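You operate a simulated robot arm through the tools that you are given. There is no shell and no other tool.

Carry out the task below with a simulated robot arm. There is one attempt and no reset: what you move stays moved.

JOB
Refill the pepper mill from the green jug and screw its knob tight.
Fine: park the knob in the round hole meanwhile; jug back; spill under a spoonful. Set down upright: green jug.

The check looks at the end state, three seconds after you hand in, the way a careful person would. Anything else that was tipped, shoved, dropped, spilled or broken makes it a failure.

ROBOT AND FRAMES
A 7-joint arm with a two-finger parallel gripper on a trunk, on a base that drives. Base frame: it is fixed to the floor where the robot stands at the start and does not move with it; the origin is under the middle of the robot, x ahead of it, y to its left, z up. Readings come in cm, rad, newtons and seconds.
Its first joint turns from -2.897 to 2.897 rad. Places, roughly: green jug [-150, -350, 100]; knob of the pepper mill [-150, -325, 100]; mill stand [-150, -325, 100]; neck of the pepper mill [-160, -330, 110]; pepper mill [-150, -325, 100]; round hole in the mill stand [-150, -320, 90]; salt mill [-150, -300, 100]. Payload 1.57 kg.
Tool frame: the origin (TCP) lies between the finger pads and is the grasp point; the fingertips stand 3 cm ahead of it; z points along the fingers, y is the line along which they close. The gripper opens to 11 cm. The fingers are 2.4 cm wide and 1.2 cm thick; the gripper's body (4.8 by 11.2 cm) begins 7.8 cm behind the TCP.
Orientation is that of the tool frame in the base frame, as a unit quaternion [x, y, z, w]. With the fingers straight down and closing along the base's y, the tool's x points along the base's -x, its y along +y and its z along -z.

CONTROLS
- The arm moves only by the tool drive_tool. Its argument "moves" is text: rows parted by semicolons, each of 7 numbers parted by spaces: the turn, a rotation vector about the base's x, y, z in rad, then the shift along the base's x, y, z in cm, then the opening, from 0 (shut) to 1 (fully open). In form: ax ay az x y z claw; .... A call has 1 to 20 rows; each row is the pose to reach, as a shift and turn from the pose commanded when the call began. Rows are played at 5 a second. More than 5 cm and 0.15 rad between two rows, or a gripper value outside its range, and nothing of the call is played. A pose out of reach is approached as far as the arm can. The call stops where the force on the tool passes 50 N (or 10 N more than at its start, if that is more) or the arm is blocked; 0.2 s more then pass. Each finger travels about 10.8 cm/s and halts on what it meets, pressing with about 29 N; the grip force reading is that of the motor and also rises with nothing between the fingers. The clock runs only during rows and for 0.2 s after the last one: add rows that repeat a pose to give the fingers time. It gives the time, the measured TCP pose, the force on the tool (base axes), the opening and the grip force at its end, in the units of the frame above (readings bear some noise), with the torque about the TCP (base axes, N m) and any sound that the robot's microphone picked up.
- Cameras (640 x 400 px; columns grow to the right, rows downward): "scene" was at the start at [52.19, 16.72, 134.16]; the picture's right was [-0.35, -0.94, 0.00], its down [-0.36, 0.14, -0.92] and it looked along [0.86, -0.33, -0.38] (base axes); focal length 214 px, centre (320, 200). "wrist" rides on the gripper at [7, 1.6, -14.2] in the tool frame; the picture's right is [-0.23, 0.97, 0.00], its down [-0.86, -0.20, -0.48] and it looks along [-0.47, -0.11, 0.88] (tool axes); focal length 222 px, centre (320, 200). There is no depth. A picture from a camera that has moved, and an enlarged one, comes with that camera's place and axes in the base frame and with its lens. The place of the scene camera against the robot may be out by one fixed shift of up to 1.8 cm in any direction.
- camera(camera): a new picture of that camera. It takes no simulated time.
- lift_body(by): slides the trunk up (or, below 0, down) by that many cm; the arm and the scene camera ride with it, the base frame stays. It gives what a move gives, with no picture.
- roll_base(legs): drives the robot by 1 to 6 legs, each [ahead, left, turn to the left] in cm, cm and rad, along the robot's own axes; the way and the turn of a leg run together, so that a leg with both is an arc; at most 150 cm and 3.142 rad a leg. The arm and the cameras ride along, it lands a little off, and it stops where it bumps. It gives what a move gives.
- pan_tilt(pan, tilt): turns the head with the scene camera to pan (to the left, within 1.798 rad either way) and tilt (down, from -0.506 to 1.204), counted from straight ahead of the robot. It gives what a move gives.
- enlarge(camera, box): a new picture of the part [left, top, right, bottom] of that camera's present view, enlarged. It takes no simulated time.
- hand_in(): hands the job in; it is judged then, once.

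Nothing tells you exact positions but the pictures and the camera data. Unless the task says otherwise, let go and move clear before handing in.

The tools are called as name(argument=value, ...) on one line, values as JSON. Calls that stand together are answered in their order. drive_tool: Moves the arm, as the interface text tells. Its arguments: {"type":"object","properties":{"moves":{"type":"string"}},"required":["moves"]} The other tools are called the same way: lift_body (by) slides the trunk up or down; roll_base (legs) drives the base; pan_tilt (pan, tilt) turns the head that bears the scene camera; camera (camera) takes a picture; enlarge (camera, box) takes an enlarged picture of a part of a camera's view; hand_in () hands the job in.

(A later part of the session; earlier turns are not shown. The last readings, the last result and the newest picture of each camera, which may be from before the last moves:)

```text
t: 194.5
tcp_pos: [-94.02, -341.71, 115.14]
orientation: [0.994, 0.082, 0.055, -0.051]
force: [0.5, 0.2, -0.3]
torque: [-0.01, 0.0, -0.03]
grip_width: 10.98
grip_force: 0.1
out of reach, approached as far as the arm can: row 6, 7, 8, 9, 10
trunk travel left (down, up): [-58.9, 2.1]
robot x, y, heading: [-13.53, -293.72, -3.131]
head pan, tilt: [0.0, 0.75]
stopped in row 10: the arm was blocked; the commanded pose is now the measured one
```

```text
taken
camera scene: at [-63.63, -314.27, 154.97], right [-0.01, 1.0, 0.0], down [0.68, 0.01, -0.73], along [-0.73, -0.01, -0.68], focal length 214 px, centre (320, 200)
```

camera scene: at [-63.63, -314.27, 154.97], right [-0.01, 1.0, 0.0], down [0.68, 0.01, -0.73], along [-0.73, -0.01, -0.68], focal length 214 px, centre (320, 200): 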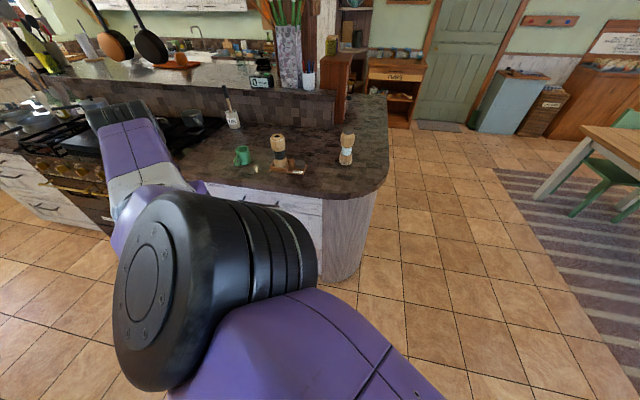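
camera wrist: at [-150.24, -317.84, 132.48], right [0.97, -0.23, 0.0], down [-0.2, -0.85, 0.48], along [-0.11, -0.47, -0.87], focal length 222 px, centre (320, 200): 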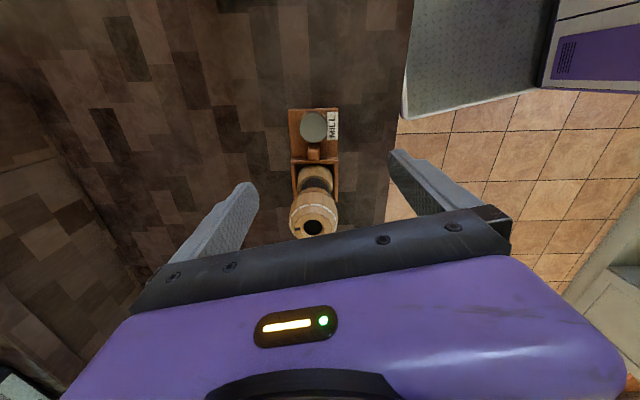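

drive_tool(moves="-0.05 0.05 0 1 3 2 1; -0.1 0.1 0 2 6 4 1; -0.1 0.1 0 3 10 6 1; -0.1 0.1 0 4 14 8 1; -0.1 0.1 0 5 18 10 1; -0.1 0.1 0 6 22 12 1; -0.1 0.1 0 7 26 14 1")

camera(camera="scene")

```text
t: 196.1
tcp_pos: [-86.84, -315.89, 128.71]
orientation: [0.996, 0.088, 0.003, -0.017]
force: [-0.7, 0.0, 0.4]
torque: [0.02, 0.02, -0.03]
grip_width: 11.01
grip_force: 0.0
trunk travel left (down, up): [-58.9, 2.1]
robot x, y, heading: [-13.47, -293.97, -3.133]
head pan, tilt: [0.0, 0.75]
```

```text
taken
camera scene: at [-63.62, -314.3, 154.96], right [-0.01, 1.0, 0.0], down [0.68, 0.01, -0.73], along [-0.73, -0.01, -0.68], focal length 214 px, centre (320, 200)
```

scene: 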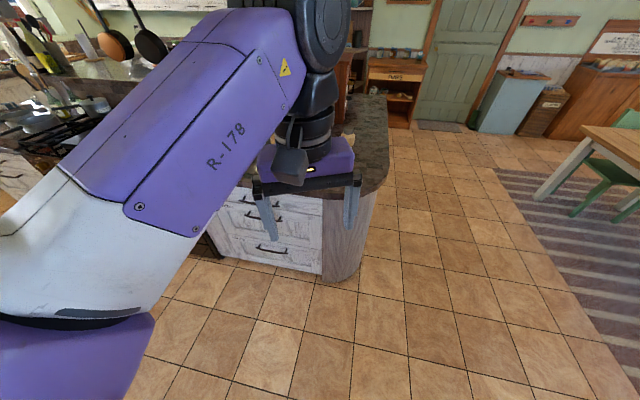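

I'll retrace to the stretched pose on the right, then raise high while stretched before coming back to the centre.

drive_tool(moves="0 0 0 0 2 -3 1; 0 0 0 0 4 -6 1; 0 0 0 0 6 -9 1; 0 0 0 0 10 -10 1; 0 0 0 0 14 -10 1; 0 0 0 0 18 -10 1; 0 0 0 0 22 -10 1; 0 0 0 0 26 -10 1; 0 0 0 0 30 -10 1; 0 0 0 0 34 -10 1; 0 0 0 0 38 -10 1; 0 0 0 -2 41 -10 1; 0 0 0 -6 43 -8 1; 0 0 0 -10 45 -6 1; 0 0 0 -14 47 -4 1; 0 0 0 -18 49 -2 1; 0 0 0 -22 51 0 1; 0 0 0 -22 51 0 1")

camera(camera="scene")

```text
t: 199.9
tcp_pos: [-108.86, -264.59, 129.6]
orientation: [0.997, 0.081, -0.001, -0.006]
force: [0.4, 0.4, 0.3]
torque: [-0.04, 0.06, 0.0]
grip_width: 10.99
grip_force: 0.1
trunk travel left (down, up): [-58.9, 2.1]
robot x, y, heading: [-13.26, -293.46, -3.136]
head pan, tilt: [0.0, 0.75]
```

```text
taken
camera scene: at [-63.58, -314.18, 155.0], right [-0.01, 1.0, 0.0], down [0.68, 0.0, -0.73], along [-0.73, -0.01, -0.68], focal length 214 px, centre (320, 200)
```

scene: 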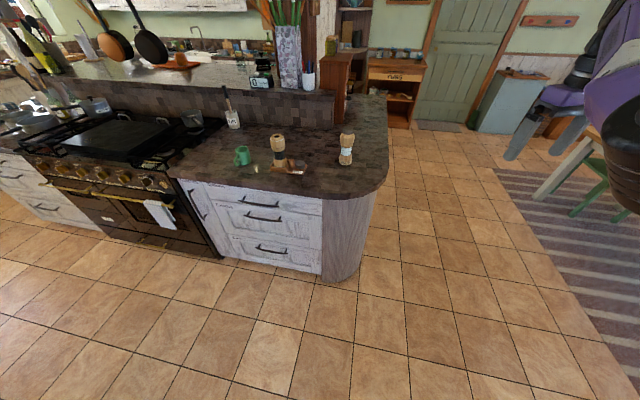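

drive_tool(moves="0 0 0 0 0 4 1; 0 0 0 1 0 8 1; 0 0 0 3 0 12 1; 0 0 0 5 0 16 1; 0 0 0 7 0 19 1; 0 0 0 9 0 21 1; 0 0 0 9 0 21 1")

camera(camera="scene")

```text
t: 201.7
tcp_pos: [-100.37, -260.43, 151.47]
orientation: [0.995, 0.036, 0.02, -0.088]
force: [0.2, -0.7, 0.4]
torque: [0.03, 0.06, 0.01]
grip_width: 11.01
grip_force: 0.0
out of reach, approached as far as the arm can: row 2, 5, 6, 7
trunk travel left (down, up): [-58.9, 2.1]
robot x, y, heading: [-13.66, -293.96, -3.133]
head pan, tilt: [0.0, 0.75]
stopped in row 7: the arm was blocked; the commanded pose is now the measured one
```

```text
taken
camera scene: at [-63.57, -314.29, 154.99], right [-0.01, 1.0, 0.0], down [0.68, 0.01, -0.73], along [-0.73, -0.01, -0.68], focal length 214 px, centre (320, 200)
```

scene: 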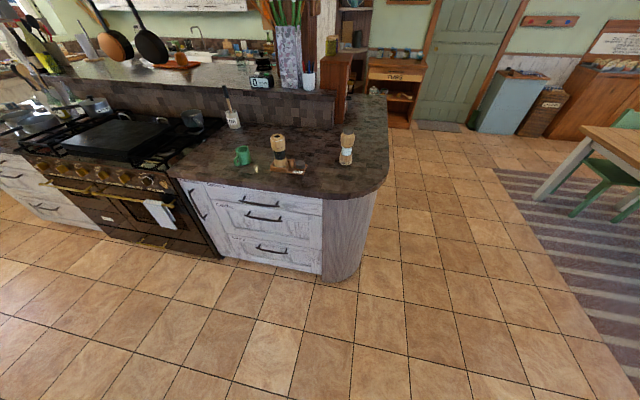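

pan_tilt(pan=-0.7, tilt=0.1)

camera(camera="scene")

```text
t: 202.8
tcp_pos: [-100.25, -260.32, 151.44]
orientation: [0.995, 0.035, 0.02, -0.088]
force: [-0.1, 0.0, -0.5]
torque: [-0.02, -0.01, 0.0]
grip_width: 11.04
grip_force: 0.1
trunk travel left (down, up): [-58.9, 2.1]
robot x, y, heading: [-13.64, -293.69, -3.135]
head pan, tilt: [-0.7, 0.099]
```

```text
taken
camera scene: at [-62.43, -308.31, 160.87], right [0.64, 0.77, 0.0], down [0.08, -0.06, -0.99], along [-0.77, 0.63, -0.1], focal length 214 px, centre (320, 200)
```

scene: 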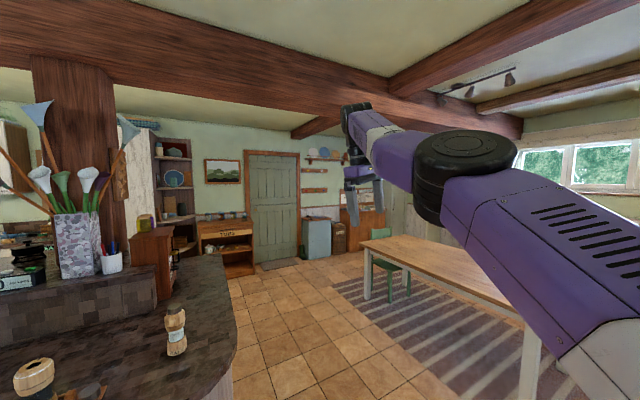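

drive_tool(moves="-0.06 0.01 0 1.5 -2 -2 1; -0.12 0.02 0 3 -5 -3 1; -0.177 0.034 0 4.5 -9 -3 1; -0.177 0.034 0 6 -13 -3 1; -0.177 0.034 0 7.5 -17 -3 1; -0.177 0.034 0 9 -21 -3 1; -0.177 0.034 0 10.5 -25 -3 1; -0.177 0.034 0 12 -29 -3 1")

camera(camera="scene")

```text
t: 204.6
tcp_pos: [-107.04, -277.96, 148.59]
orientation: [0.999, 0.033, 0.014, 0.005]
force: [0.1, 0.4, -0.1]
torque: [0.01, 0.0, 0.0]
grip_width: 10.99
grip_force: 0.1
out of reach, approached as far as the arm can: row 1, 2, 3, 4, 5, 6, 7, 8
trunk travel left (down, up): [-58.9, 2.1]
robot x, y, heading: [-13.57, -293.94, -3.139]
head pan, tilt: [-0.7, 0.099]
```

```text
taken
camera scene: at [-62.43, -308.3, 160.88], right [0.64, 0.77, 0.0], down [0.08, -0.06, -0.99], along [-0.77, 0.64, -0.1], focal length 214 px, centre (320, 200)
```

scene: 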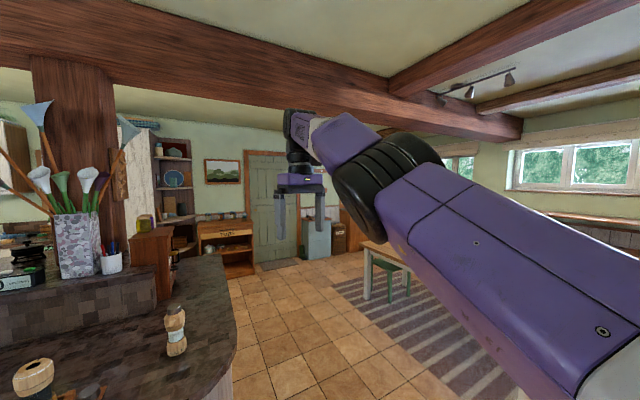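

drive_tool(moves="0 0 0 2 -2 -1 1; 0 0 0 4 -4 -2 1; 0 0 0 6 -6 -3 1; 0 0 0 9 -8 -4 1; 0 0 0 12 -10 -5 1; 0 0 0 15 -12 -6 1; 0 0 0 18 -14 -7 1; 0 0 0 20 -16 -8 1; 0 0 0 20 -16 -8 1")

camera(camera="scene")

```text
t: 206.8
tcp_pos: [-86.63, -289.95, 143.84]
orientation: [1.0, -0.013, -0.013, 0.014]
force: [0.0, -0.5, 0.1]
torque: [-0.02, 0.02, -0.01]
grip_width: 10.98
grip_force: 0.2
out of reach, approached as far as the arm can: row 1, 2
trunk travel left (down, up): [-58.9, 2.1]
robot x, y, heading: [-13.42, -293.91, -3.133]
head pan, tilt: [-0.7, 0.099]
stopped in row 9: the arm was blocked; the commanded pose is now the measured one
```

```text
taken
camera scene: at [-62.42, -308.32, 160.88], right [0.64, 0.77, 0.0], down [0.08, -0.06, -1.0], along [-0.77, 0.64, -0.1], focal length 214 px, centre (320, 200)
```

scene: 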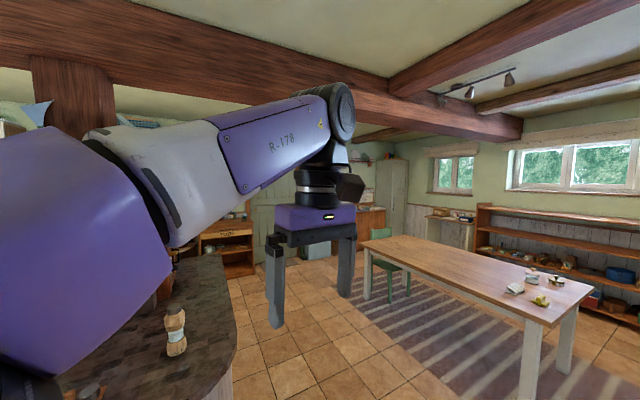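

The forearm lies in a vertical plane over the tool, so turning the base about 0.5 rad left will make it approach along the stand's short side, clear of the mill. I'll restore the workable pose first.

drive_tool(moves="0 0 0 0 1 -4 1; 0 0 0 0 1 -8 1; 0 0 0 0 1 -12 1; 0 0 0 0 1 -16 1; 0 0 0 0 0 -20 1; 0 0 0 0 0 -23 1; 0 0 0 0 -4 -24 1; 0 0 0 0 -8 -24 1; 0 0 0 0 -12 -24 1; 0 0 0 0 -16 -24 1; 0 0 0 0 -20 -24 1; 0 0 0 0 -24 -24 1; 0 0 0 0 -28 -24 1; 0 0 0 -2 -32 -24 1; 0 0 0 -2 -32 -24 1")

pan_tilt(pan=0.0, tilt=0.75)

camera(camera="scene")

```text
t: 210.0
tcp_pos: [-88.53, -321.98, 119.79]
orientation: [1.0, -0.011, -0.012, 0.014]
force: [0.7, 0.5, -0.4]
torque: [0.0, -0.01, 0.01]
grip_width: 10.98
grip_force: 0.0
trunk travel left (down, up): [-58.9, 2.1]
robot x, y, heading: [-13.53, -293.69, -3.134]
head pan, tilt: [-0.7, 0.099]
```

```text
t: 211.1
tcp_pos: [-88.56, -321.76, 119.77]
orientation: [1.0, -0.011, -0.012, 0.013]
force: [0.1, -1.3, 0.1]
torque: [0.03, -0.05, 0.04]
grip_width: 10.99
grip_force: 0.1
trunk travel left (down, up): [-58.9, 2.1]
robot x, y, heading: [-13.28, -293.58, -3.134]
head pan, tilt: [0.0, 0.75]
```

```text
taken
camera scene: at [-63.62, -314.26, 154.98], right [-0.01, 1.0, 0.0], down [0.68, 0.0, -0.73], along [-0.73, 0.0, -0.68], focal length 214 px, centre (320, 200)
```

scene: 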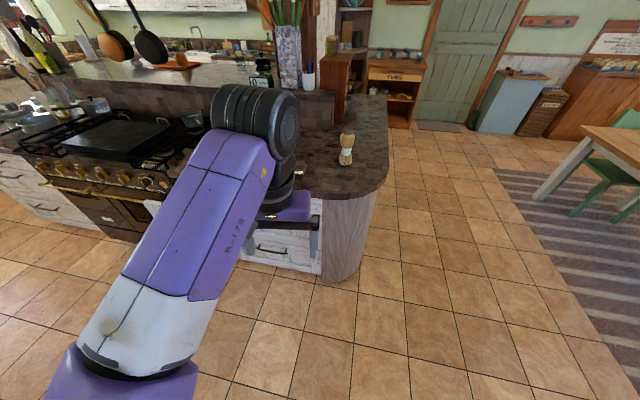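

Measured from this view, the forearm already runs almost along x at this relative pose, which is what I need. I'll level the tool and yaw to 1.57 for gripping the knob.

drive_tool(moves="0.026 -0.024 0 0 0 0 1; 0.026 -0.024 0 0 0 0 1")

drive_tool(moves="0 0 0.145 0 0 0 1; 0 0 0.29 0 0 0 1; 0 0 0.435 0 0 0 1; 0 0 0.58 0 0 0 1; 0 0 0.725 0 0 0 1; 0 0 0.87 0 0 0 1; 0 0 1.015 0 0 0 1; 0 0 1.16 0 0 0 1; 0 0 1.305 0 0 0 1; 0 0 1.45 0 0 0 1; 0 0 1.593 0 0 0 1; 0 0 1.593 0 0 0 1")

roll_base(legs=[[40, 0, 0]])

camera(camera="scene")

```text
t: 211.7
tcp_pos: [-88.56, -321.93, 119.67]
orientation: [1.0, -0.011, -0.001, -0.001]
force: [-1.2, -0.1, -0.1]
torque: [-0.01, 0.0, 0.03]
grip_width: 11.02
grip_force: 0.0
trunk travel left (down, up): [-58.9, 2.1]
robot x, y, heading: [-13.52, -293.77, -3.134]
head pan, tilt: [0.0, 0.75]
```

```text
t: 214.2
tcp_pos: [-88.64, -322.13, 119.81]
orientation: [0.706, 0.708, -0.001, 0.0]
force: [0.9, 0.5, -0.8]
torque: [-0.02, 0.01, 0.02]
grip_width: 11.03
grip_force: 0.0
trunk travel left (down, up): [-58.9, 2.1]
robot x, y, heading: [-13.78, -294.09, -3.129]
head pan, tilt: [0.0, 0.75]
```

```text
t: 216.7
tcp_pos: [-128.16, -321.51, 119.84]
orientation: [0.711, 0.703, -0.002, 0.0]
force: [-0.5, -0.3, -0.5]
torque: [0.04, 0.03, 0.01]
grip_width: 10.98
grip_force: 0.0
trunk travel left (down, up): [-58.9, 2.1]
robot x, y, heading: [-53.05, -293.77, 3.142]
head pan, tilt: [0.0, 0.75]
```

```text
taken
camera scene: at [-103.19, -313.79, 154.98], right [0.0, 1.0, 0.0], down [0.68, 0.0, -0.73], along [-0.73, 0.0, -0.68], focal length 214 px, centre (320, 200)
```

scene: 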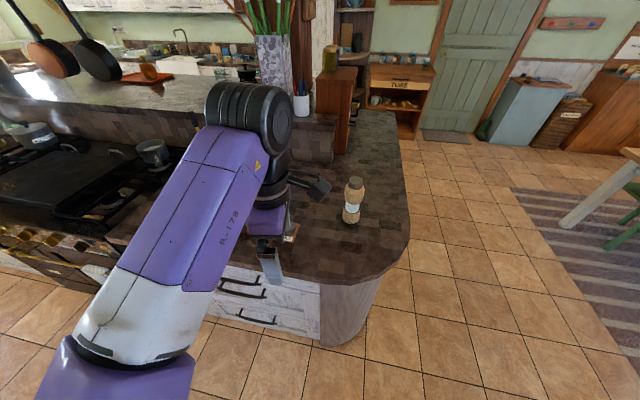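

roll_base(legs=[[25, 0, 0]])

camera(camera="scene")

enlarge(camera="wrist", box=[240, 90, 400, 215])

```text
t: 218.5
tcp_pos: [-153.44, -321.11, 119.82]
orientation: [0.711, 0.703, -0.001, 0.0]
force: [-0.3, 0.0, -1.1]
torque: [0.0, -0.01, 0.0]
grip_width: 11.05
grip_force: 0.0
trunk travel left (down, up): [-58.9, 2.1]
robot x, y, heading: [-78.03, -293.75, 3.136]
head pan, tilt: [0.0, 0.75]
```

```text
taken
camera scene: at [-128.34, -313.56, 154.99], right [0.01, 1.0, 0.0], down [0.68, 0.0, -0.73], along [-0.73, 0.0, -0.68], focal length 214 px, centre (320, 200)
```

scene: 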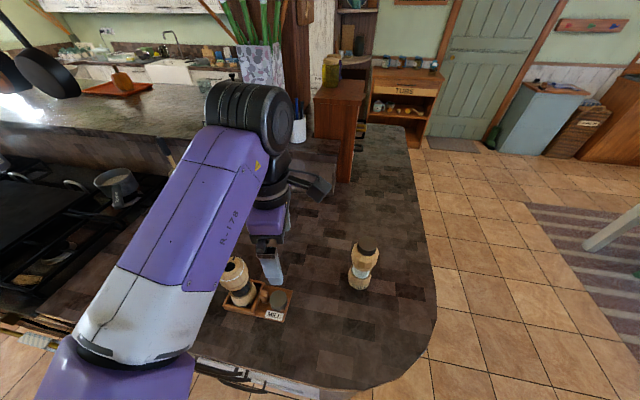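

```text
3.20 times, centred on (320, 152) of wrist
camera zoom: at [-151.63, -314.22, 134.04], right [0.97, -0.24, 0.0], down [-0.21, -0.85, 0.48], along [-0.11, -0.47, -0.88], focal length 711 px, centre (320, 352)
```

zoom: 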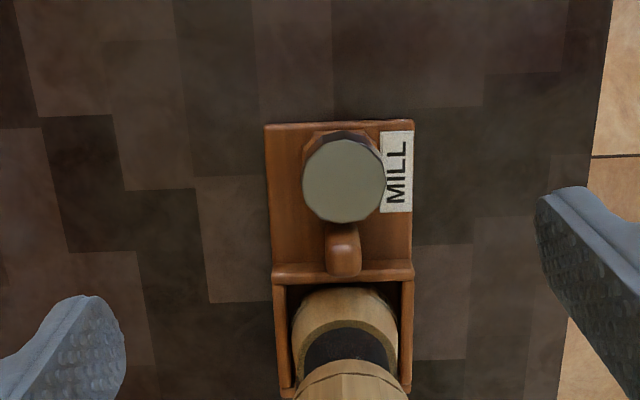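

The forearm is well above; I'll descend in stages while checking its clearance to the mill.

drive_tool(moves="0 0 0 0.4 -1.8 0 1; 0 0 0 0.7 -3.5 -1 1; 0 0 0 0.7 -3.5 -3.5 1; 0 0 0 0.7 -3.5 -6 1; 0 0 0 0.7 -3.5 -8 1; 0 0 0 0.7 -3.5 -8 1")

camera(camera="scene")

enlarge(camera="wrist", box=[240, 90, 400, 215])

```text
t: 219.9
tcp_pos: [-152.8, -324.34, 112.12]
orientation: [0.711, 0.703, 0.0, 0.0]
force: [0.5, 0.1, 0.1]
torque: [-0.02, -0.01, 0.05]
grip_width: 11.01
grip_force: 0.1
trunk travel left (down, up): [-58.9, 2.1]
robot x, y, heading: [-78.14, -293.85, 3.133]
head pan, tilt: [0.0, 0.75]
```

```text
taken
camera scene: at [-128.37, -313.57, 154.97], right [0.01, 1.0, 0.0], down [0.68, 0.0, -0.73], along [-0.73, 0.0, -0.68], focal length 214 px, centre (320, 200)
```

scene: 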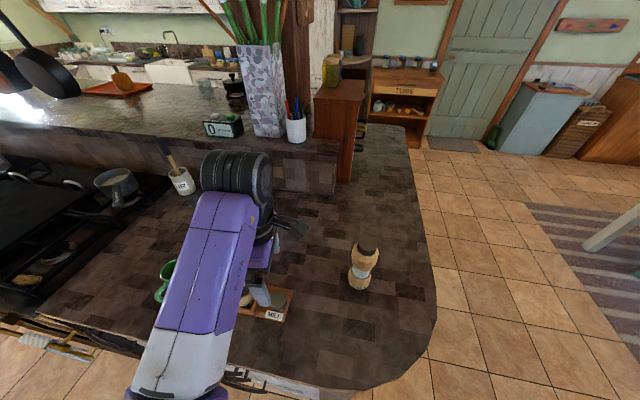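

```text
3.20 times, centred on (320, 152) of wrist
camera zoom: at [-150.98, -317.47, 126.19], right [0.97, -0.24, 0.0], down [-0.21, -0.85, 0.48], along [-0.11, -0.47, -0.88], focal length 711 px, centre (320, 352)
```

zoom: 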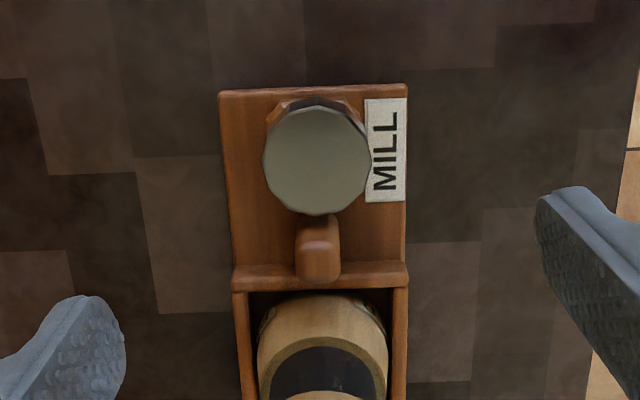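

Clearance would get too tight at the bottom. I'll lift, back off, and reposition the base turned by 0.5 rad so the forearm comes in from the +x/+y side.

drive_tool(moves="0 0 0 0 0 3 1; 0 0 0 0 0 6 1; 0 0 0 0 0 8 1; 0 0 0 0 0 8 1")

roll_base(legs=[[-48, 0, 0], [0, 0, 0.5]])

camera(camera="scene")

```text
t: 220.9
tcp_pos: [-152.58, -324.45, 119.84]
orientation: [0.712, 0.703, 0.0, 0.002]
force: [0.0, 0.2, 0.9]
torque: [0.01, -0.01, 0.0]
grip_width: 10.98
grip_force: 0.0
trunk travel left (down, up): [-58.9, 2.1]
robot x, y, heading: [-77.91, -293.82, 3.139]
head pan, tilt: [0.0, 0.75]
```

```text
t: 225.2
tcp_pos: [-79.84, -357.39, 119.69]
orientation: [0.508, 0.861, -0.001, 0.0]
force: [0.2, -0.2, 0.0]
torque: [-0.02, 0.01, 0.01]
grip_width: 11.01
grip_force: 0.0
trunk travel left (down, up): [-58.9, 2.1]
robot x, y, heading: [-30.41, -294.17, -2.628]
head pan, tilt: [0.0, 0.75]
```

```text
taken
camera scene: at [-64.1, -336.29, 154.98], right [-0.49, 0.87, 0.0], down [0.6, 0.33, -0.73], along [-0.64, -0.36, -0.68], focal length 214 px, centre (320, 200)
```

scene: 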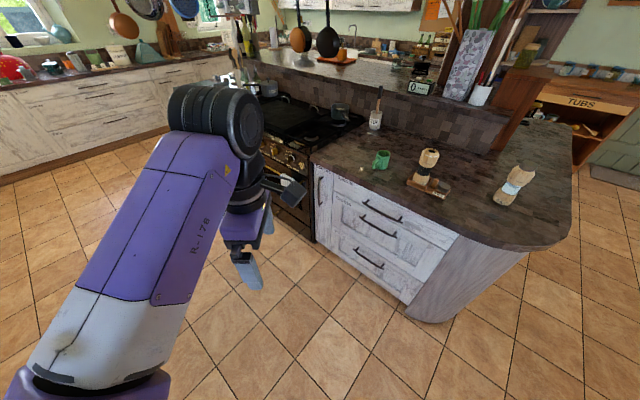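

roll_base(legs=[[0, -60, 0]])

camera(camera="scene")

```text
t: 228.6
tcp_pos: [-108.79, -305.72, 119.73]
orientation: [0.508, 0.861, 0.0, 0.001]
force: [-0.1, 0.4, 0.7]
torque: [0.01, 0.02, -0.01]
grip_width: 11.01
grip_force: 0.2
trunk travel left (down, up): [-58.9, 2.1]
robot x, y, heading: [-59.12, -242.15, -2.631]
head pan, tilt: [0.0, 0.75]
```

```text
taken
camera scene: at [-93.11, -284.51, 154.97], right [-0.49, 0.87, 0.0], down [0.59, 0.33, -0.73], along [-0.64, -0.36, -0.68], focal length 214 px, centre (320, 200)
```

scene: 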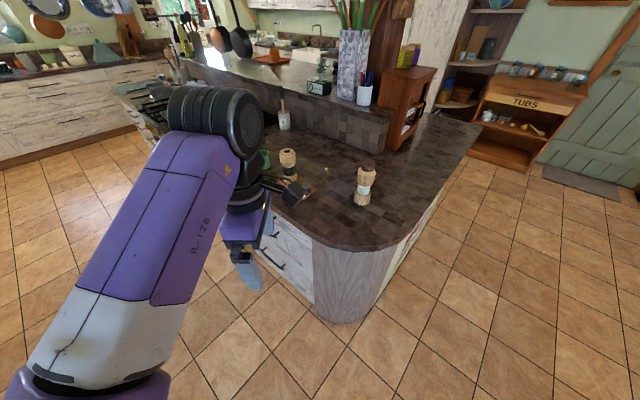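

drive_tool(moves="0 0 -0.13 0 0 0 1; 0 0 -0.26 0 0 0 1; 0 0 -0.39 0 0 0 1; 0 0 -0.502 0 0 0 1; 0 0 -0.502 0 0 0 1")

roll_base(legs=[[25, -5, 0]])

camera(camera="scene")

```text
t: 229.8
tcp_pos: [-108.71, -305.63, 119.82]
orientation: [0.706, 0.708, -0.001, 0.0]
force: [-0.3, 1.0, 0.2]
torque: [-0.04, 0.0, 0.0]
grip_width: 11.02
grip_force: 0.1
trunk travel left (down, up): [-58.9, 2.1]
robot x, y, heading: [-59.41, -242.41, -2.635]
head pan, tilt: [0.0, 0.75]
```

```text
t: 231.6
tcp_pos: [-132.54, -312.76, 119.77]
orientation: [0.708, 0.707, -0.001, 0.0]
force: [-0.1, 0.2, -0.4]
torque: [-0.03, -0.02, -0.01]
grip_width: 10.98
grip_force: 0.1
trunk travel left (down, up): [-58.9, 2.1]
robot x, y, heading: [-82.37, -249.88, -2.635]
head pan, tilt: [0.0, 0.75]
```

```text
taken
camera scene: at [-116.79, -291.69, 154.98], right [-0.49, 0.87, 0.0], down [0.6, 0.33, -0.73], along [-0.64, -0.35, -0.68], focal length 214 px, centre (320, 200)
```

scene: 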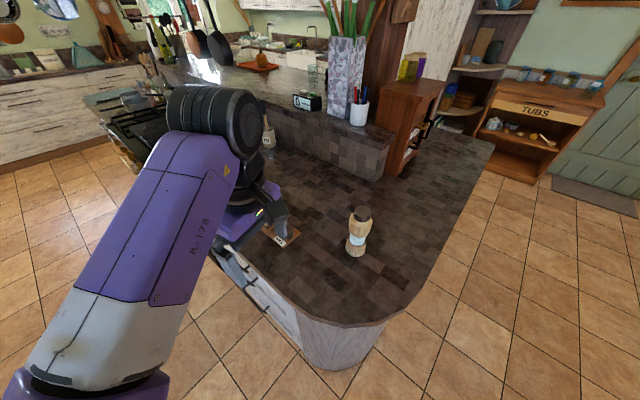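

roll_base(legs=[[17, 0, 0]])

camera(camera="scene")

camera(camera="wrist")

```text
t: 233.1
tcp_pos: [-148.09, -321.2, 119.83]
orientation: [0.708, 0.706, 0.0, 0.0]
force: [0.5, 0.2, -1.1]
torque: [-0.04, 0.02, 0.0]
grip_width: 11.02
grip_force: 0.0
trunk travel left (down, up): [-58.9, 2.1]
robot x, y, heading: [-98.29, -257.64, -2.641]
head pan, tilt: [0.0, 0.75]
```

```text
taken
camera scene: at [-132.24, -300.15, 154.99], right [-0.48, 0.88, 0.0], down [0.6, 0.33, -0.73], along [-0.64, -0.35, -0.68], focal length 214 px, centre (320, 200)
```

scene: 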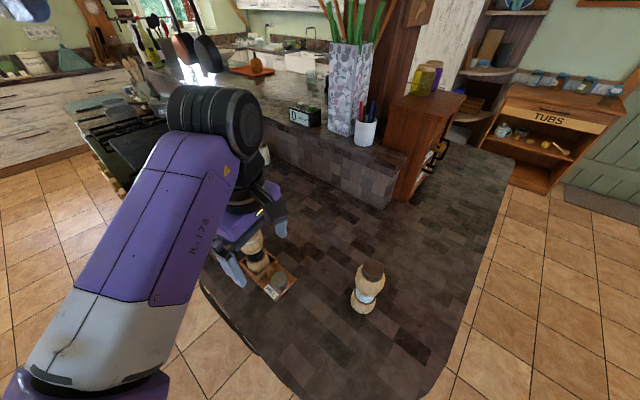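

```text
taken
camera wrist: at [-146.31, -314.25, 134.05], right [0.97, -0.23, 0.0], down [-0.2, -0.85, 0.48], along [-0.11, -0.47, -0.88], focal length 222 px, centre (320, 200)
```

wrist: 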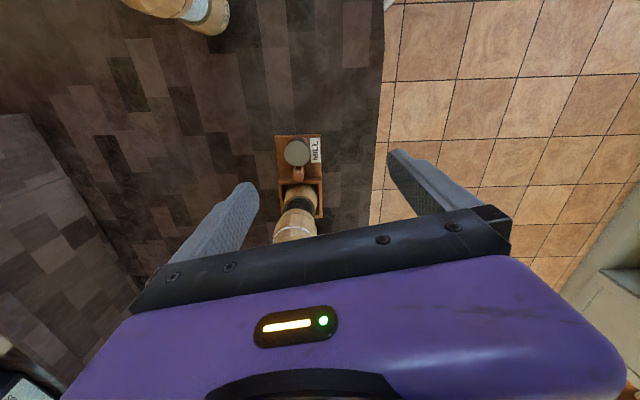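

The mill and knob are both visible now and the forearm comes from the +x side. I'll zoom to locate the knob precisely.

enlarge(camera="wrist", box=[240, 110, 360, 220])

```text
3.64 times, centred on (300, 165) of wrist
camera zoom: at [-146.31, -314.25, 134.05], right [0.97, -0.23, 0.0], down [-0.2, -0.85, 0.48], along [-0.11, -0.47, -0.88], focal length 808 px, centre (393, 327)
```

zoom: 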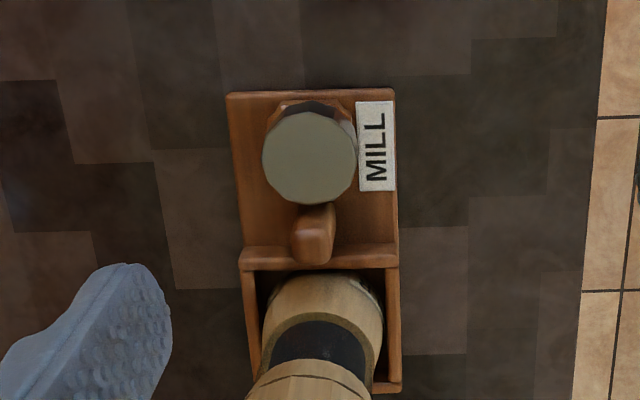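

The knob is at (-152.9, -324.6). I'll move above it and descend partway.

drive_tool(moves="0 0 0 -2.4 -1.7 0 0.8; 0 0 0 -4.75 -3.4 0 0.65; 0 0 0 -4.75 -3.4 -3 0.65; 0 0 0 -4.75 -3.4 -6 0.65; 0 0 0 -4.75 -3.4 -9 0.65; 0 0 0 -4.75 -3.4 -12 0.65; 0 0 0 -4.75 -3.4 -12 0.65")

camera(camera="scene")

enlarge(camera="scene", box=[180, 180, 340, 330])

enlarge(camera="wrist", box=[230, 80, 410, 215])

```text
t: 234.7
tcp_pos: [-152.97, -324.38, 107.62]
orientation: [0.708, 0.706, -0.001, 0.001]
force: [0.4, -0.1, 1.1]
torque: [-0.01, 0.0, 0.01]
grip_width: 7.15
grip_force: 0.2
trunk travel left (down, up): [-58.9, 2.1]
robot x, y, heading: [-98.07, -258.31, -2.636]
head pan, tilt: [0.0, 0.75]
```

```text
taken
camera scene: at [-132.27, -300.17, 154.97], right [-0.48, 0.88, 0.0], down [0.6, 0.33, -0.73], along [-0.64, -0.35, -0.68], focal length 214 px, centre (320, 200)
```

scene: 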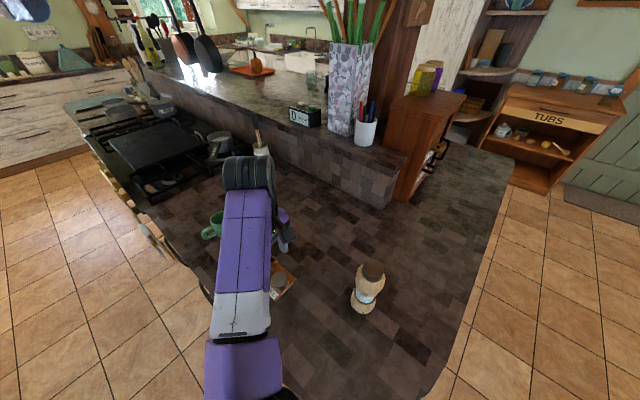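

```text
2.67 times, centred on (260, 255) of scene
camera zoom: at [-132.27, -300.17, 154.97], right [-0.48, 0.88, 0.0], down [0.6, 0.33, -0.73], along [-0.64, -0.35, -0.68], focal length 572 px, centre (480, 53)
```

zoom: 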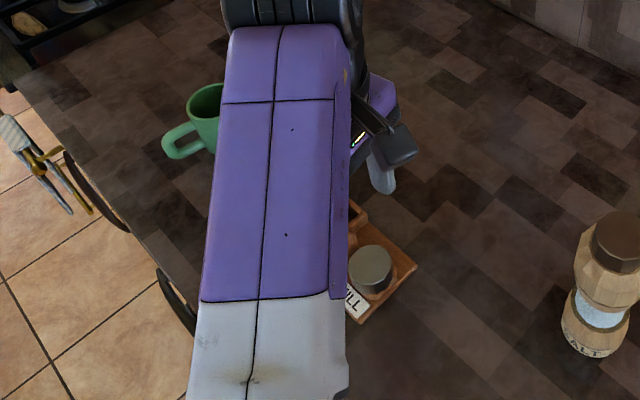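

```text
2.96 times, centred on (320, 148) of wrist
camera zoom: at [-151.23, -317.5, 121.99], right [0.97, -0.23, 0.0], down [-0.2, -0.85, 0.48], along [-0.11, -0.47, -0.88], focal length 658 px, centre (320, 356)
```

zoom: 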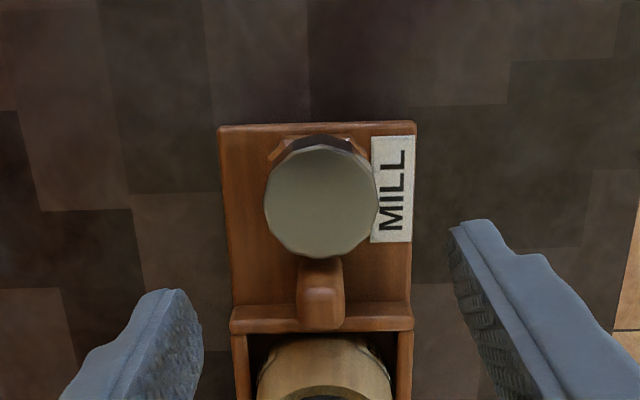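

Only the wrist joint overhangs the mill, about 4 cm above it at the bottom position. I'll continue down in steps.

drive_tool(moves="0 0 0 0.05 -0.15 -2 0.65; 0 0 0 0.05 -0.15 -4 0.65; 0 0 0 0.05 -0.15 -6 0.65; 0 0 0 0.05 -0.15 -6 0.65")

camera(camera="scene")

enlarge(camera="wrist", box=[230, 80, 410, 215])

```text
t: 235.7
tcp_pos: [-152.91, -324.72, 101.78]
orientation: [0.708, 0.706, 0.0, 0.001]
force: [-0.2, 0.3, -0.9]
torque: [-0.01, 0.0, -0.04]
grip_width: 7.16
grip_force: 0.2
trunk travel left (down, up): [-58.9, 2.1]
robot x, y, heading: [-98.19, -257.42, -2.637]
head pan, tilt: [0.0, 0.75]
```

```text
taken
camera scene: at [-132.27, -300.17, 154.97], right [-0.48, 0.88, 0.0], down [0.6, 0.33, -0.73], along [-0.64, -0.35, -0.68], focal length 214 px, centre (320, 200)
```

scene: 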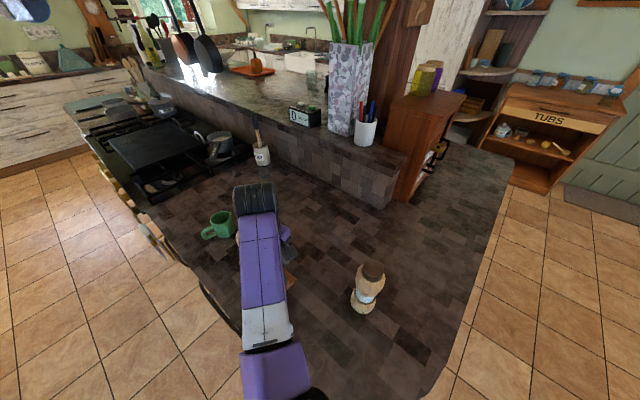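

```text
2.96 times, centred on (320, 148) of wrist
camera zoom: at [-151.23, -317.78, 116.02], right [0.97, -0.23, 0.0], down [-0.2, -0.85, 0.48], along [-0.11, -0.47, -0.88], focal length 658 px, centre (320, 356)
```

zoom: 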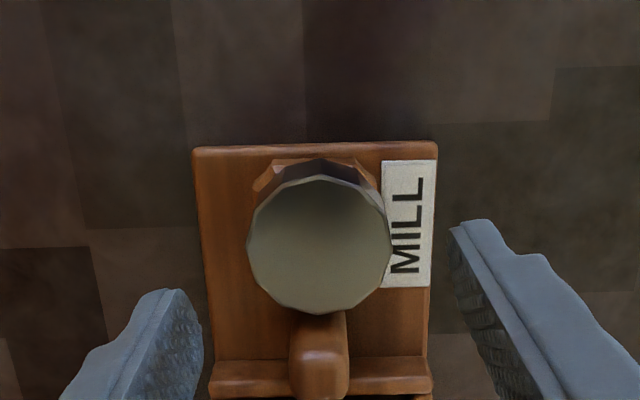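

drive_tool(moves="0 0 0 0.08 0.12 -1.5 0.65; 0 0 0 0.08 0.12 -3 0.65; 0 0 0 0.08 0.12 -4 0.65; 0 0 0 0.08 0.12 -4.3 0.65; 0 0 0 0.08 0.12 -4.3 0.65")

camera(camera="scene")

enlarge(camera="wrist", box=[230, 80, 410, 215])

```text
t: 236.9
tcp_pos: [-152.78, -324.62, 97.44]
orientation: [0.709, 0.705, -0.001, 0.0]
force: [0.4, -0.3, -0.5]
torque: [0.01, 0.01, -0.01]
grip_width: 7.15
grip_force: 0.0
trunk travel left (down, up): [-58.9, 2.1]
robot x, y, heading: [-98.28, -258.33, -2.641]
head pan, tilt: [0.0, 0.75]
```

```text
taken
camera scene: at [-132.26, -300.17, 154.98], right [-0.48, 0.88, 0.0], down [0.6, 0.33, -0.73], along [-0.64, -0.35, -0.68], focal length 214 px, centre (320, 200)
```

scene: 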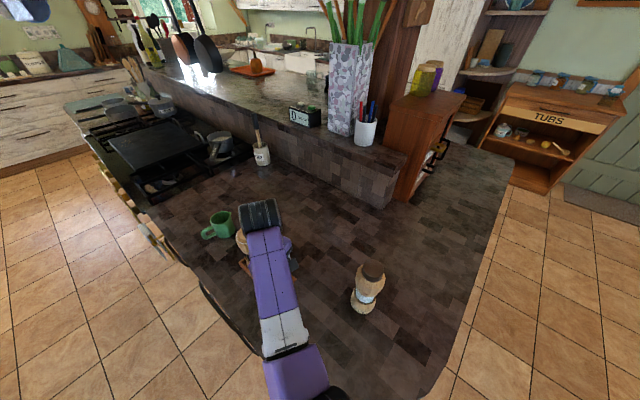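

```text
2.96 times, centred on (320, 148) of wrist
camera zoom: at [-151.0, -317.71, 111.71], right [0.97, -0.23, 0.0], down [-0.2, -0.85, 0.48], along [-0.11, -0.47, -0.88], focal length 658 px, centre (320, 356)
```

zoom: 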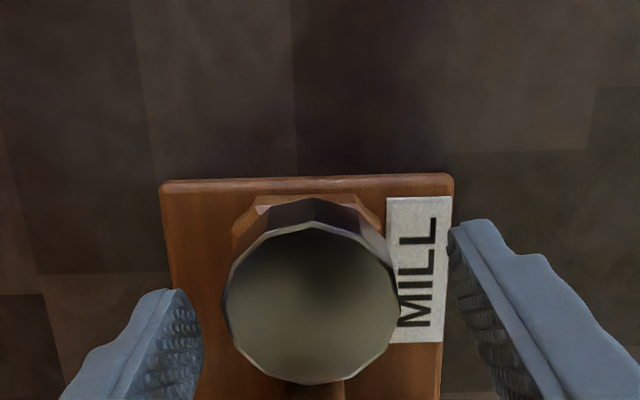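

enlarge(camera="scene", box=[200, 190, 320, 290])

```text
4.00 times, centred on (260, 240) of scene
camera zoom: at [-132.26, -300.17, 154.98], right [-0.48, 0.88, 0.0], down [0.6, 0.33, -0.73], along [-0.64, -0.35, -0.68], focal length 858 px, centre (560, 40)
```

zoom: 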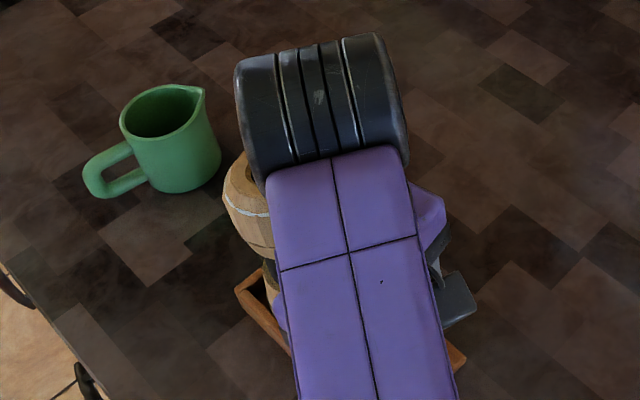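

The mill is undisturbed. I'll center on the knob and grip it.

drive_tool(moves="0 0 0 -0.22 0 0 0.65; 0 0 0 -0.22 0 0 0.58; 0 0 0 -0.22 0 0 0.5; 0 0 0 -0.22 0 0 0.42; 0 0 0 -0.22 0 0 0.3; 0 0 0 -0.22 0 0 0.3; 0 0 0 -0.22 0 0 0.3")

enlarge(camera="wrist", box=[230, 80, 410, 215])

```text
t: 238.5
tcp_pos: [-152.87, -324.52, 97.58]
orientation: [0.708, 0.706, -0.001, 0.001]
force: [-0.4, 0.0, 1.0]
torque: [0.02, 0.01, 0.0]
grip_width: 4.44
grip_force: 29.5
trunk travel left (down, up): [-58.9, 2.1]
robot x, y, heading: [-97.99, -257.76, -2.639]
head pan, tilt: [0.0, 0.75]
```

```text
2.96 times, centred on (320, 148) of wrist
camera zoom: at [-151.16, -317.66, 111.75], right [0.97, -0.23, 0.0], down [-0.2, -0.85, 0.48], along [-0.11, -0.47, -0.88], focal length 658 px, centre (320, 356)
```

zoom: 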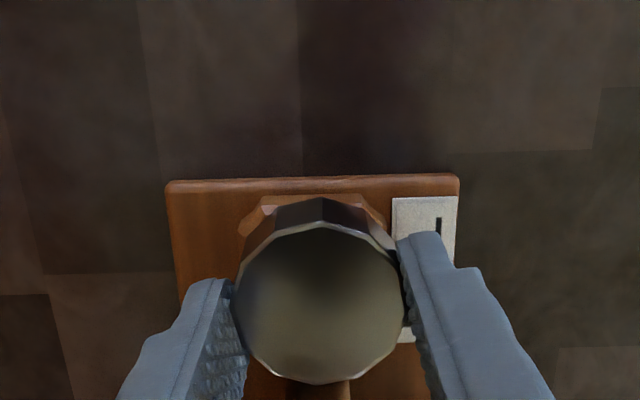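

drive_tool(moves="0 0 0 0 0 0.4 0.3; 0 0 0 0 0 0.9 0.3; 0 0 0 0 0 1.5 0.3; 0 0 0 0 0 2.2 0.3; 0 0 0 0 0 3 0.3; 0 0 0 0 0 3 0.3")

enlarge(camera="wrist", box=[230, 80, 410, 215])

```text
t: 239.9
tcp_pos: [-152.96, -324.61, 100.45]
orientation: [0.708, 0.706, 0.0, 0.001]
force: [0.4, 0.1, -0.8]
torque: [0.0, 0.01, -0.02]
grip_width: 4.43
grip_force: 29.0
trunk travel left (down, up): [-58.9, 2.1]
robot x, y, heading: [-98.43, -258.4, -2.636]
head pan, tilt: [0.0, 0.75]
```

```text
2.96 times, centred on (320, 148) of wrist
camera zoom: at [-151.21, -317.66, 114.72], right [0.97, -0.23, 0.0], down [-0.2, -0.85, 0.48], along [-0.11, -0.47, -0.88], focal length 658 px, centre (320, 356)
```

zoom: 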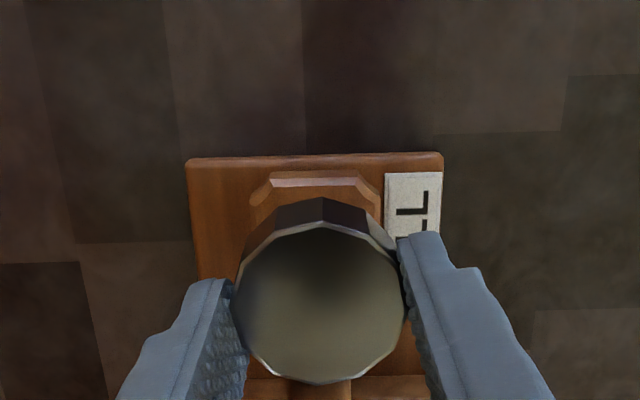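

The knob is out of the hole. I'll raise it straight up well above the mill.

drive_tool(moves="0 0 0 0 0 2 0.3; 0 0 0 0 0 5 0.3; 0 0 0 0 0 8 0.3; 0 0 0 0 0 11 0.3; 0 0 0 0 0 14 0.3; 0 0 0 0 0 17 0.3; 0 0 0 0 0 19 0.3; 0 0 0 0 0 19 0.3")

camera(camera="scene")

camera(camera="wrist")

```text
t: 241.7
tcp_pos: [-152.73, -324.54, 119.62]
orientation: [0.709, 0.706, 0.0, 0.001]
force: [0.3, -0.5, -1.2]
torque: [0.03, 0.01, 0.02]
grip_width: 4.44
grip_force: 29.2
trunk travel left (down, up): [-58.9, 2.1]
robot x, y, heading: [-98.38, -257.81, -2.64]
head pan, tilt: [0.0, 0.75]
```

```text
taken
camera scene: at [-132.26, -300.17, 154.98], right [-0.48, 0.88, 0.0], down [0.6, 0.33, -0.73], along [-0.64, -0.35, -0.68], focal length 214 px, centre (320, 200)
```

scene: 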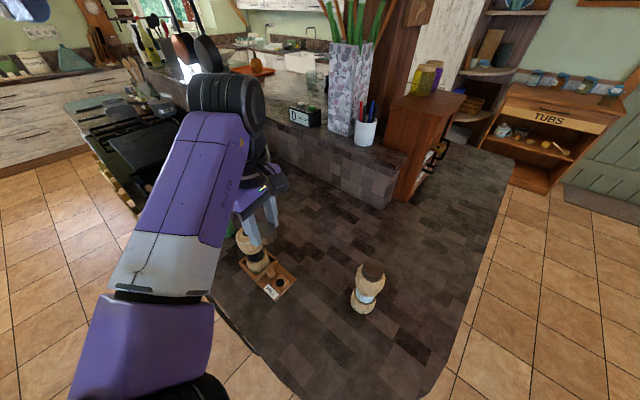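

```text
taken
camera wrist: at [-151.02, -317.64, 133.89], right [0.97, -0.23, 0.0], down [-0.2, -0.85, 0.48], along [-0.11, -0.47, -0.88], focal length 222 px, centre (320, 200)
```

wrist: 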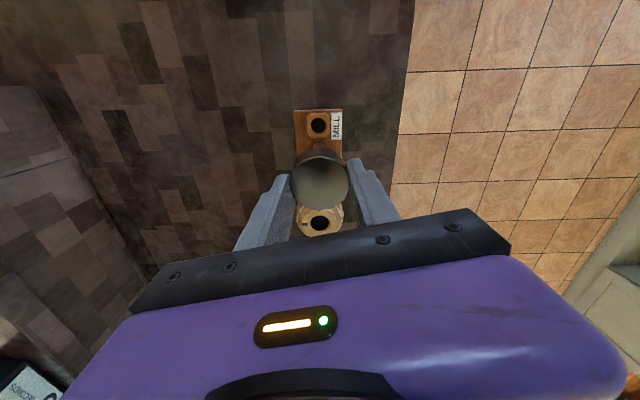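

enlarge(camera="wrist", box=[260, 130, 380, 240])

```text
3.64 times, centred on (320, 185) of wrist
camera zoom: at [-151.02, -317.64, 133.89], right [0.97, -0.23, 0.0], down [-0.2, -0.85, 0.48], along [-0.11, -0.47, -0.88], focal length 808 px, centre (320, 254)
```

zoom: 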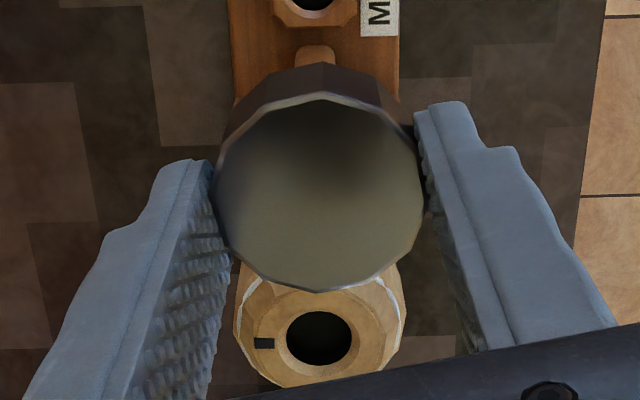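

The mill's hole is at (-155.0, -334.4). I'll shift the base slightly left and forward to keep the arm comfortable, then align the knob over the neck with yaw 2.45, the angle at which it came free.

roll_base(legs=[[3, 8, 0]])

camera(camera="scene")

enlarge(camera="wrist", box=[240, 110, 400, 240])

```text
t: 242.8
tcp_pos: [-151.24, -333.39, 119.55]
orientation: [0.708, 0.706, -0.001, 0.0]
force: [-0.2, 0.3, -0.1]
torque: [-0.03, 0.0, 0.01]
grip_width: 4.44
grip_force: 29.1
trunk travel left (down, up): [-58.9, 2.1]
robot x, y, heading: [-96.21, -266.97, -2.636]
head pan, tilt: [0.0, 0.75]
```

```text
taken
camera scene: at [-130.81, -308.92, 154.99], right [-0.48, 0.88, 0.0], down [0.6, 0.33, -0.73], along [-0.64, -0.35, -0.68], focal length 214 px, centre (320, 200)
```

scene: 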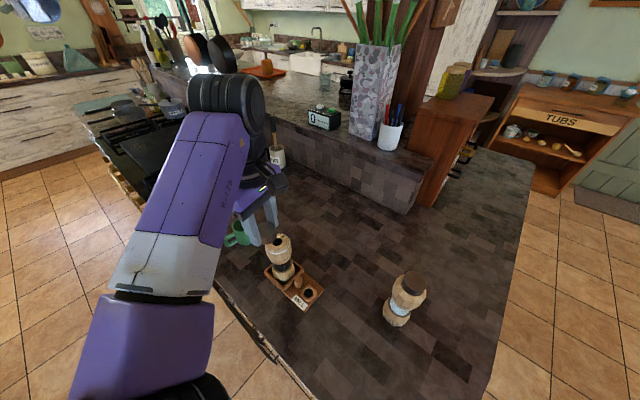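

```text
3.08 times, centred on (320, 175) of wrist
camera zoom: at [-149.57, -326.41, 133.88], right [0.97, -0.23, 0.0], down [-0.2, -0.85, 0.48], along [-0.11, -0.47, -0.88], focal length 684 px, centre (320, 277)
```

zoom: 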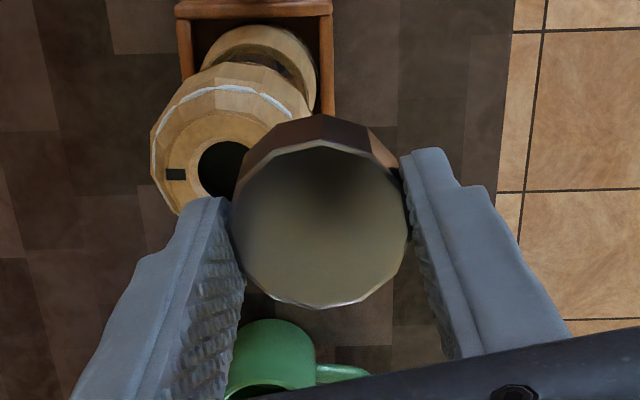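

drive_tool(moves="0 0 0.126 -0.6 -0.15 0 0.3; 0 0 0.253 -1.1 -0.3 0 0.3; 0 0 0.379 -1.7 -0.45 0 0.3; 0 0 0.506 -2.2 -0.6 0 0.3; 0 0 0.632 -2.7 -0.75 0 0.3; 0 0 0.759 -3.3 -0.9 0 0.3; 0 0 0.885 -3.8 -0.97 0 0.3; 0 0 0.885 -3.8 -0.97 -1.5 0.3; 0 0 0.885 -3.8 -0.97 -3 0.3; 0 0 0.885 -3.8 -0.97 -3 0.3")

camera(camera="scene")

enlarge(camera="wrist", box=[220, 85, 420, 215])

enlarge(camera="scene", box=[220, 190, 340, 310])

```text
t: 245.0
tcp_pos: [-155.11, -334.33, 116.53]
orientation: [0.338, 0.941, 0.0, 0.001]
force: [0.3, -0.4, -1.0]
torque: [0.0, 0.02, -0.02]
grip_width: 4.42
grip_force: 29.8
trunk travel left (down, up): [-58.9, 2.1]
robot x, y, heading: [-96.52, -266.78, -2.632]
head pan, tilt: [0.0, 0.75]
```

```text
taken
camera scene: at [-130.81, -308.96, 154.97], right [-0.48, 0.87, 0.0], down [0.6, 0.33, -0.73], along [-0.64, -0.35, -0.68], focal length 214 px, centre (320, 200)
```

scene: 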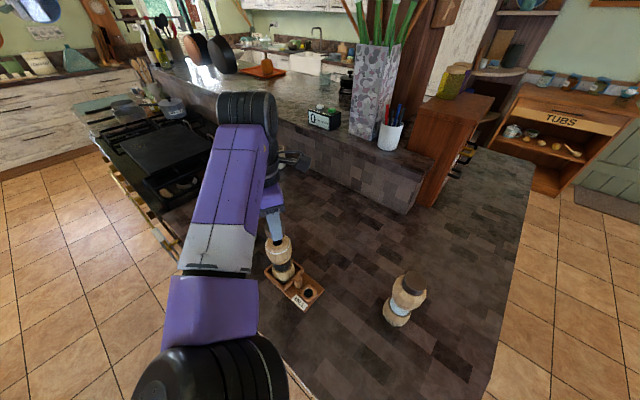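

```text
3.08 times, centred on (320, 150) of wrist
camera zoom: at [-159.35, -328.65, 130.81], right [0.79, 0.61, 0.0], down [0.53, -0.7, 0.48], along [0.29, -0.38, -0.88], focal length 684 px, centre (320, 354)
```

zoom: 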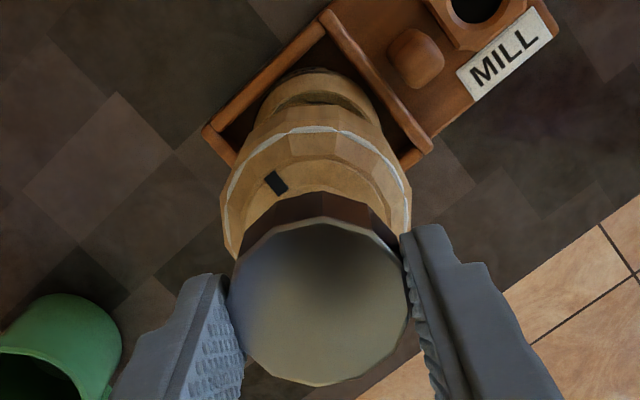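

```text
3.33 times, centred on (280, 250) of scene
camera zoom: at [-130.81, -308.96, 154.97], right [-0.48, 0.87, 0.0], down [0.6, 0.33, -0.73], along [-0.64, -0.35, -0.68], focal length 715 px, centre (453, 33)
```

zoom: 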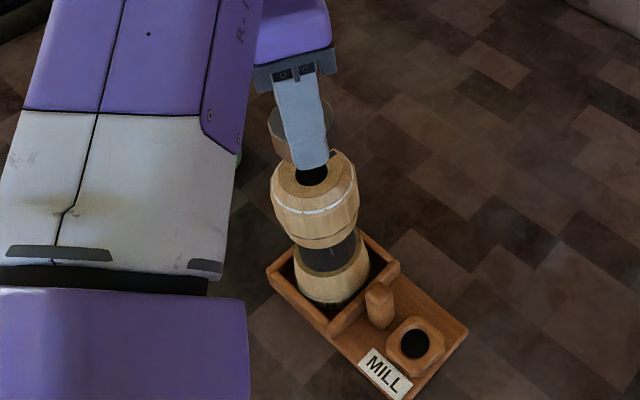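

Well aligned. I'll lower the stud into the neck in small steps.

drive_tool(moves="0 0 0 0.05 0 -0.6 0.3; 0 0 0 0.05 0 -1.2 0.3; 0 0 0 0.05 0 -1.8 0.3; 0 0 0 0.05 0 -2.2 0.3; 0 0 0 0.05 0 -2.6 0.3; 0 0 0 0.05 0 -2.6 0.3")

enlarge(camera="scene", box=[240, 200, 320, 280])

enlarge(camera="wrist", box=[220, 85, 420, 215])

```text
t: 246.4
tcp_pos: [-155.2, -334.31, 114.07]
orientation: [0.337, 0.941, 0.0, 0.0]
force: [-0.7, -0.5, -0.2]
torque: [-0.01, 0.05, -0.05]
grip_width: 4.43
grip_force: 29.1
trunk travel left (down, up): [-58.9, 2.1]
robot x, y, heading: [-96.77, -266.54, -2.638]
head pan, tilt: [0.0, 0.75]
```

```text
5.00 times, centred on (280, 240) of scene
camera zoom: at [-130.81, -308.95, 154.97], right [-0.48, 0.87, 0.0], down [0.6, 0.33, -0.73], along [-0.64, -0.35, -0.68], focal length 1072 px, centre (520, 0)
```

zoom: 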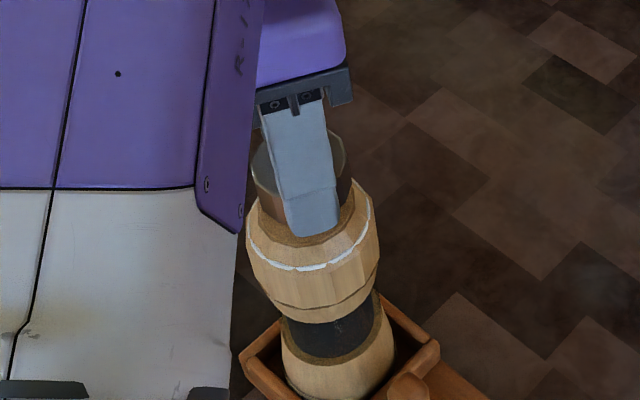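

```text
3.08 times, centred on (320, 150) of wrist
camera zoom: at [-159.37, -328.65, 128.32], right [0.79, 0.61, 0.0], down [0.53, -0.7, 0.48], along [0.29, -0.38, -0.88], focal length 684 px, centre (320, 354)
```

zoom: 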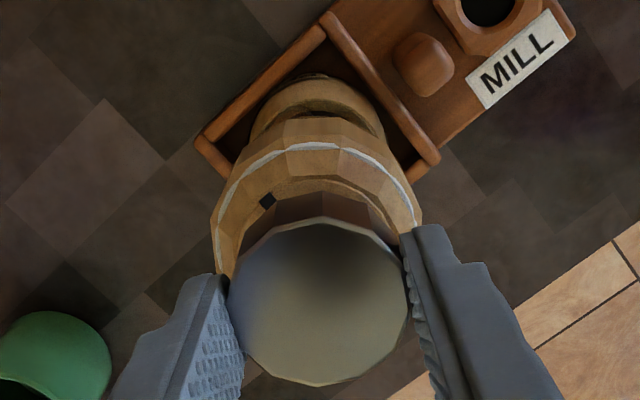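

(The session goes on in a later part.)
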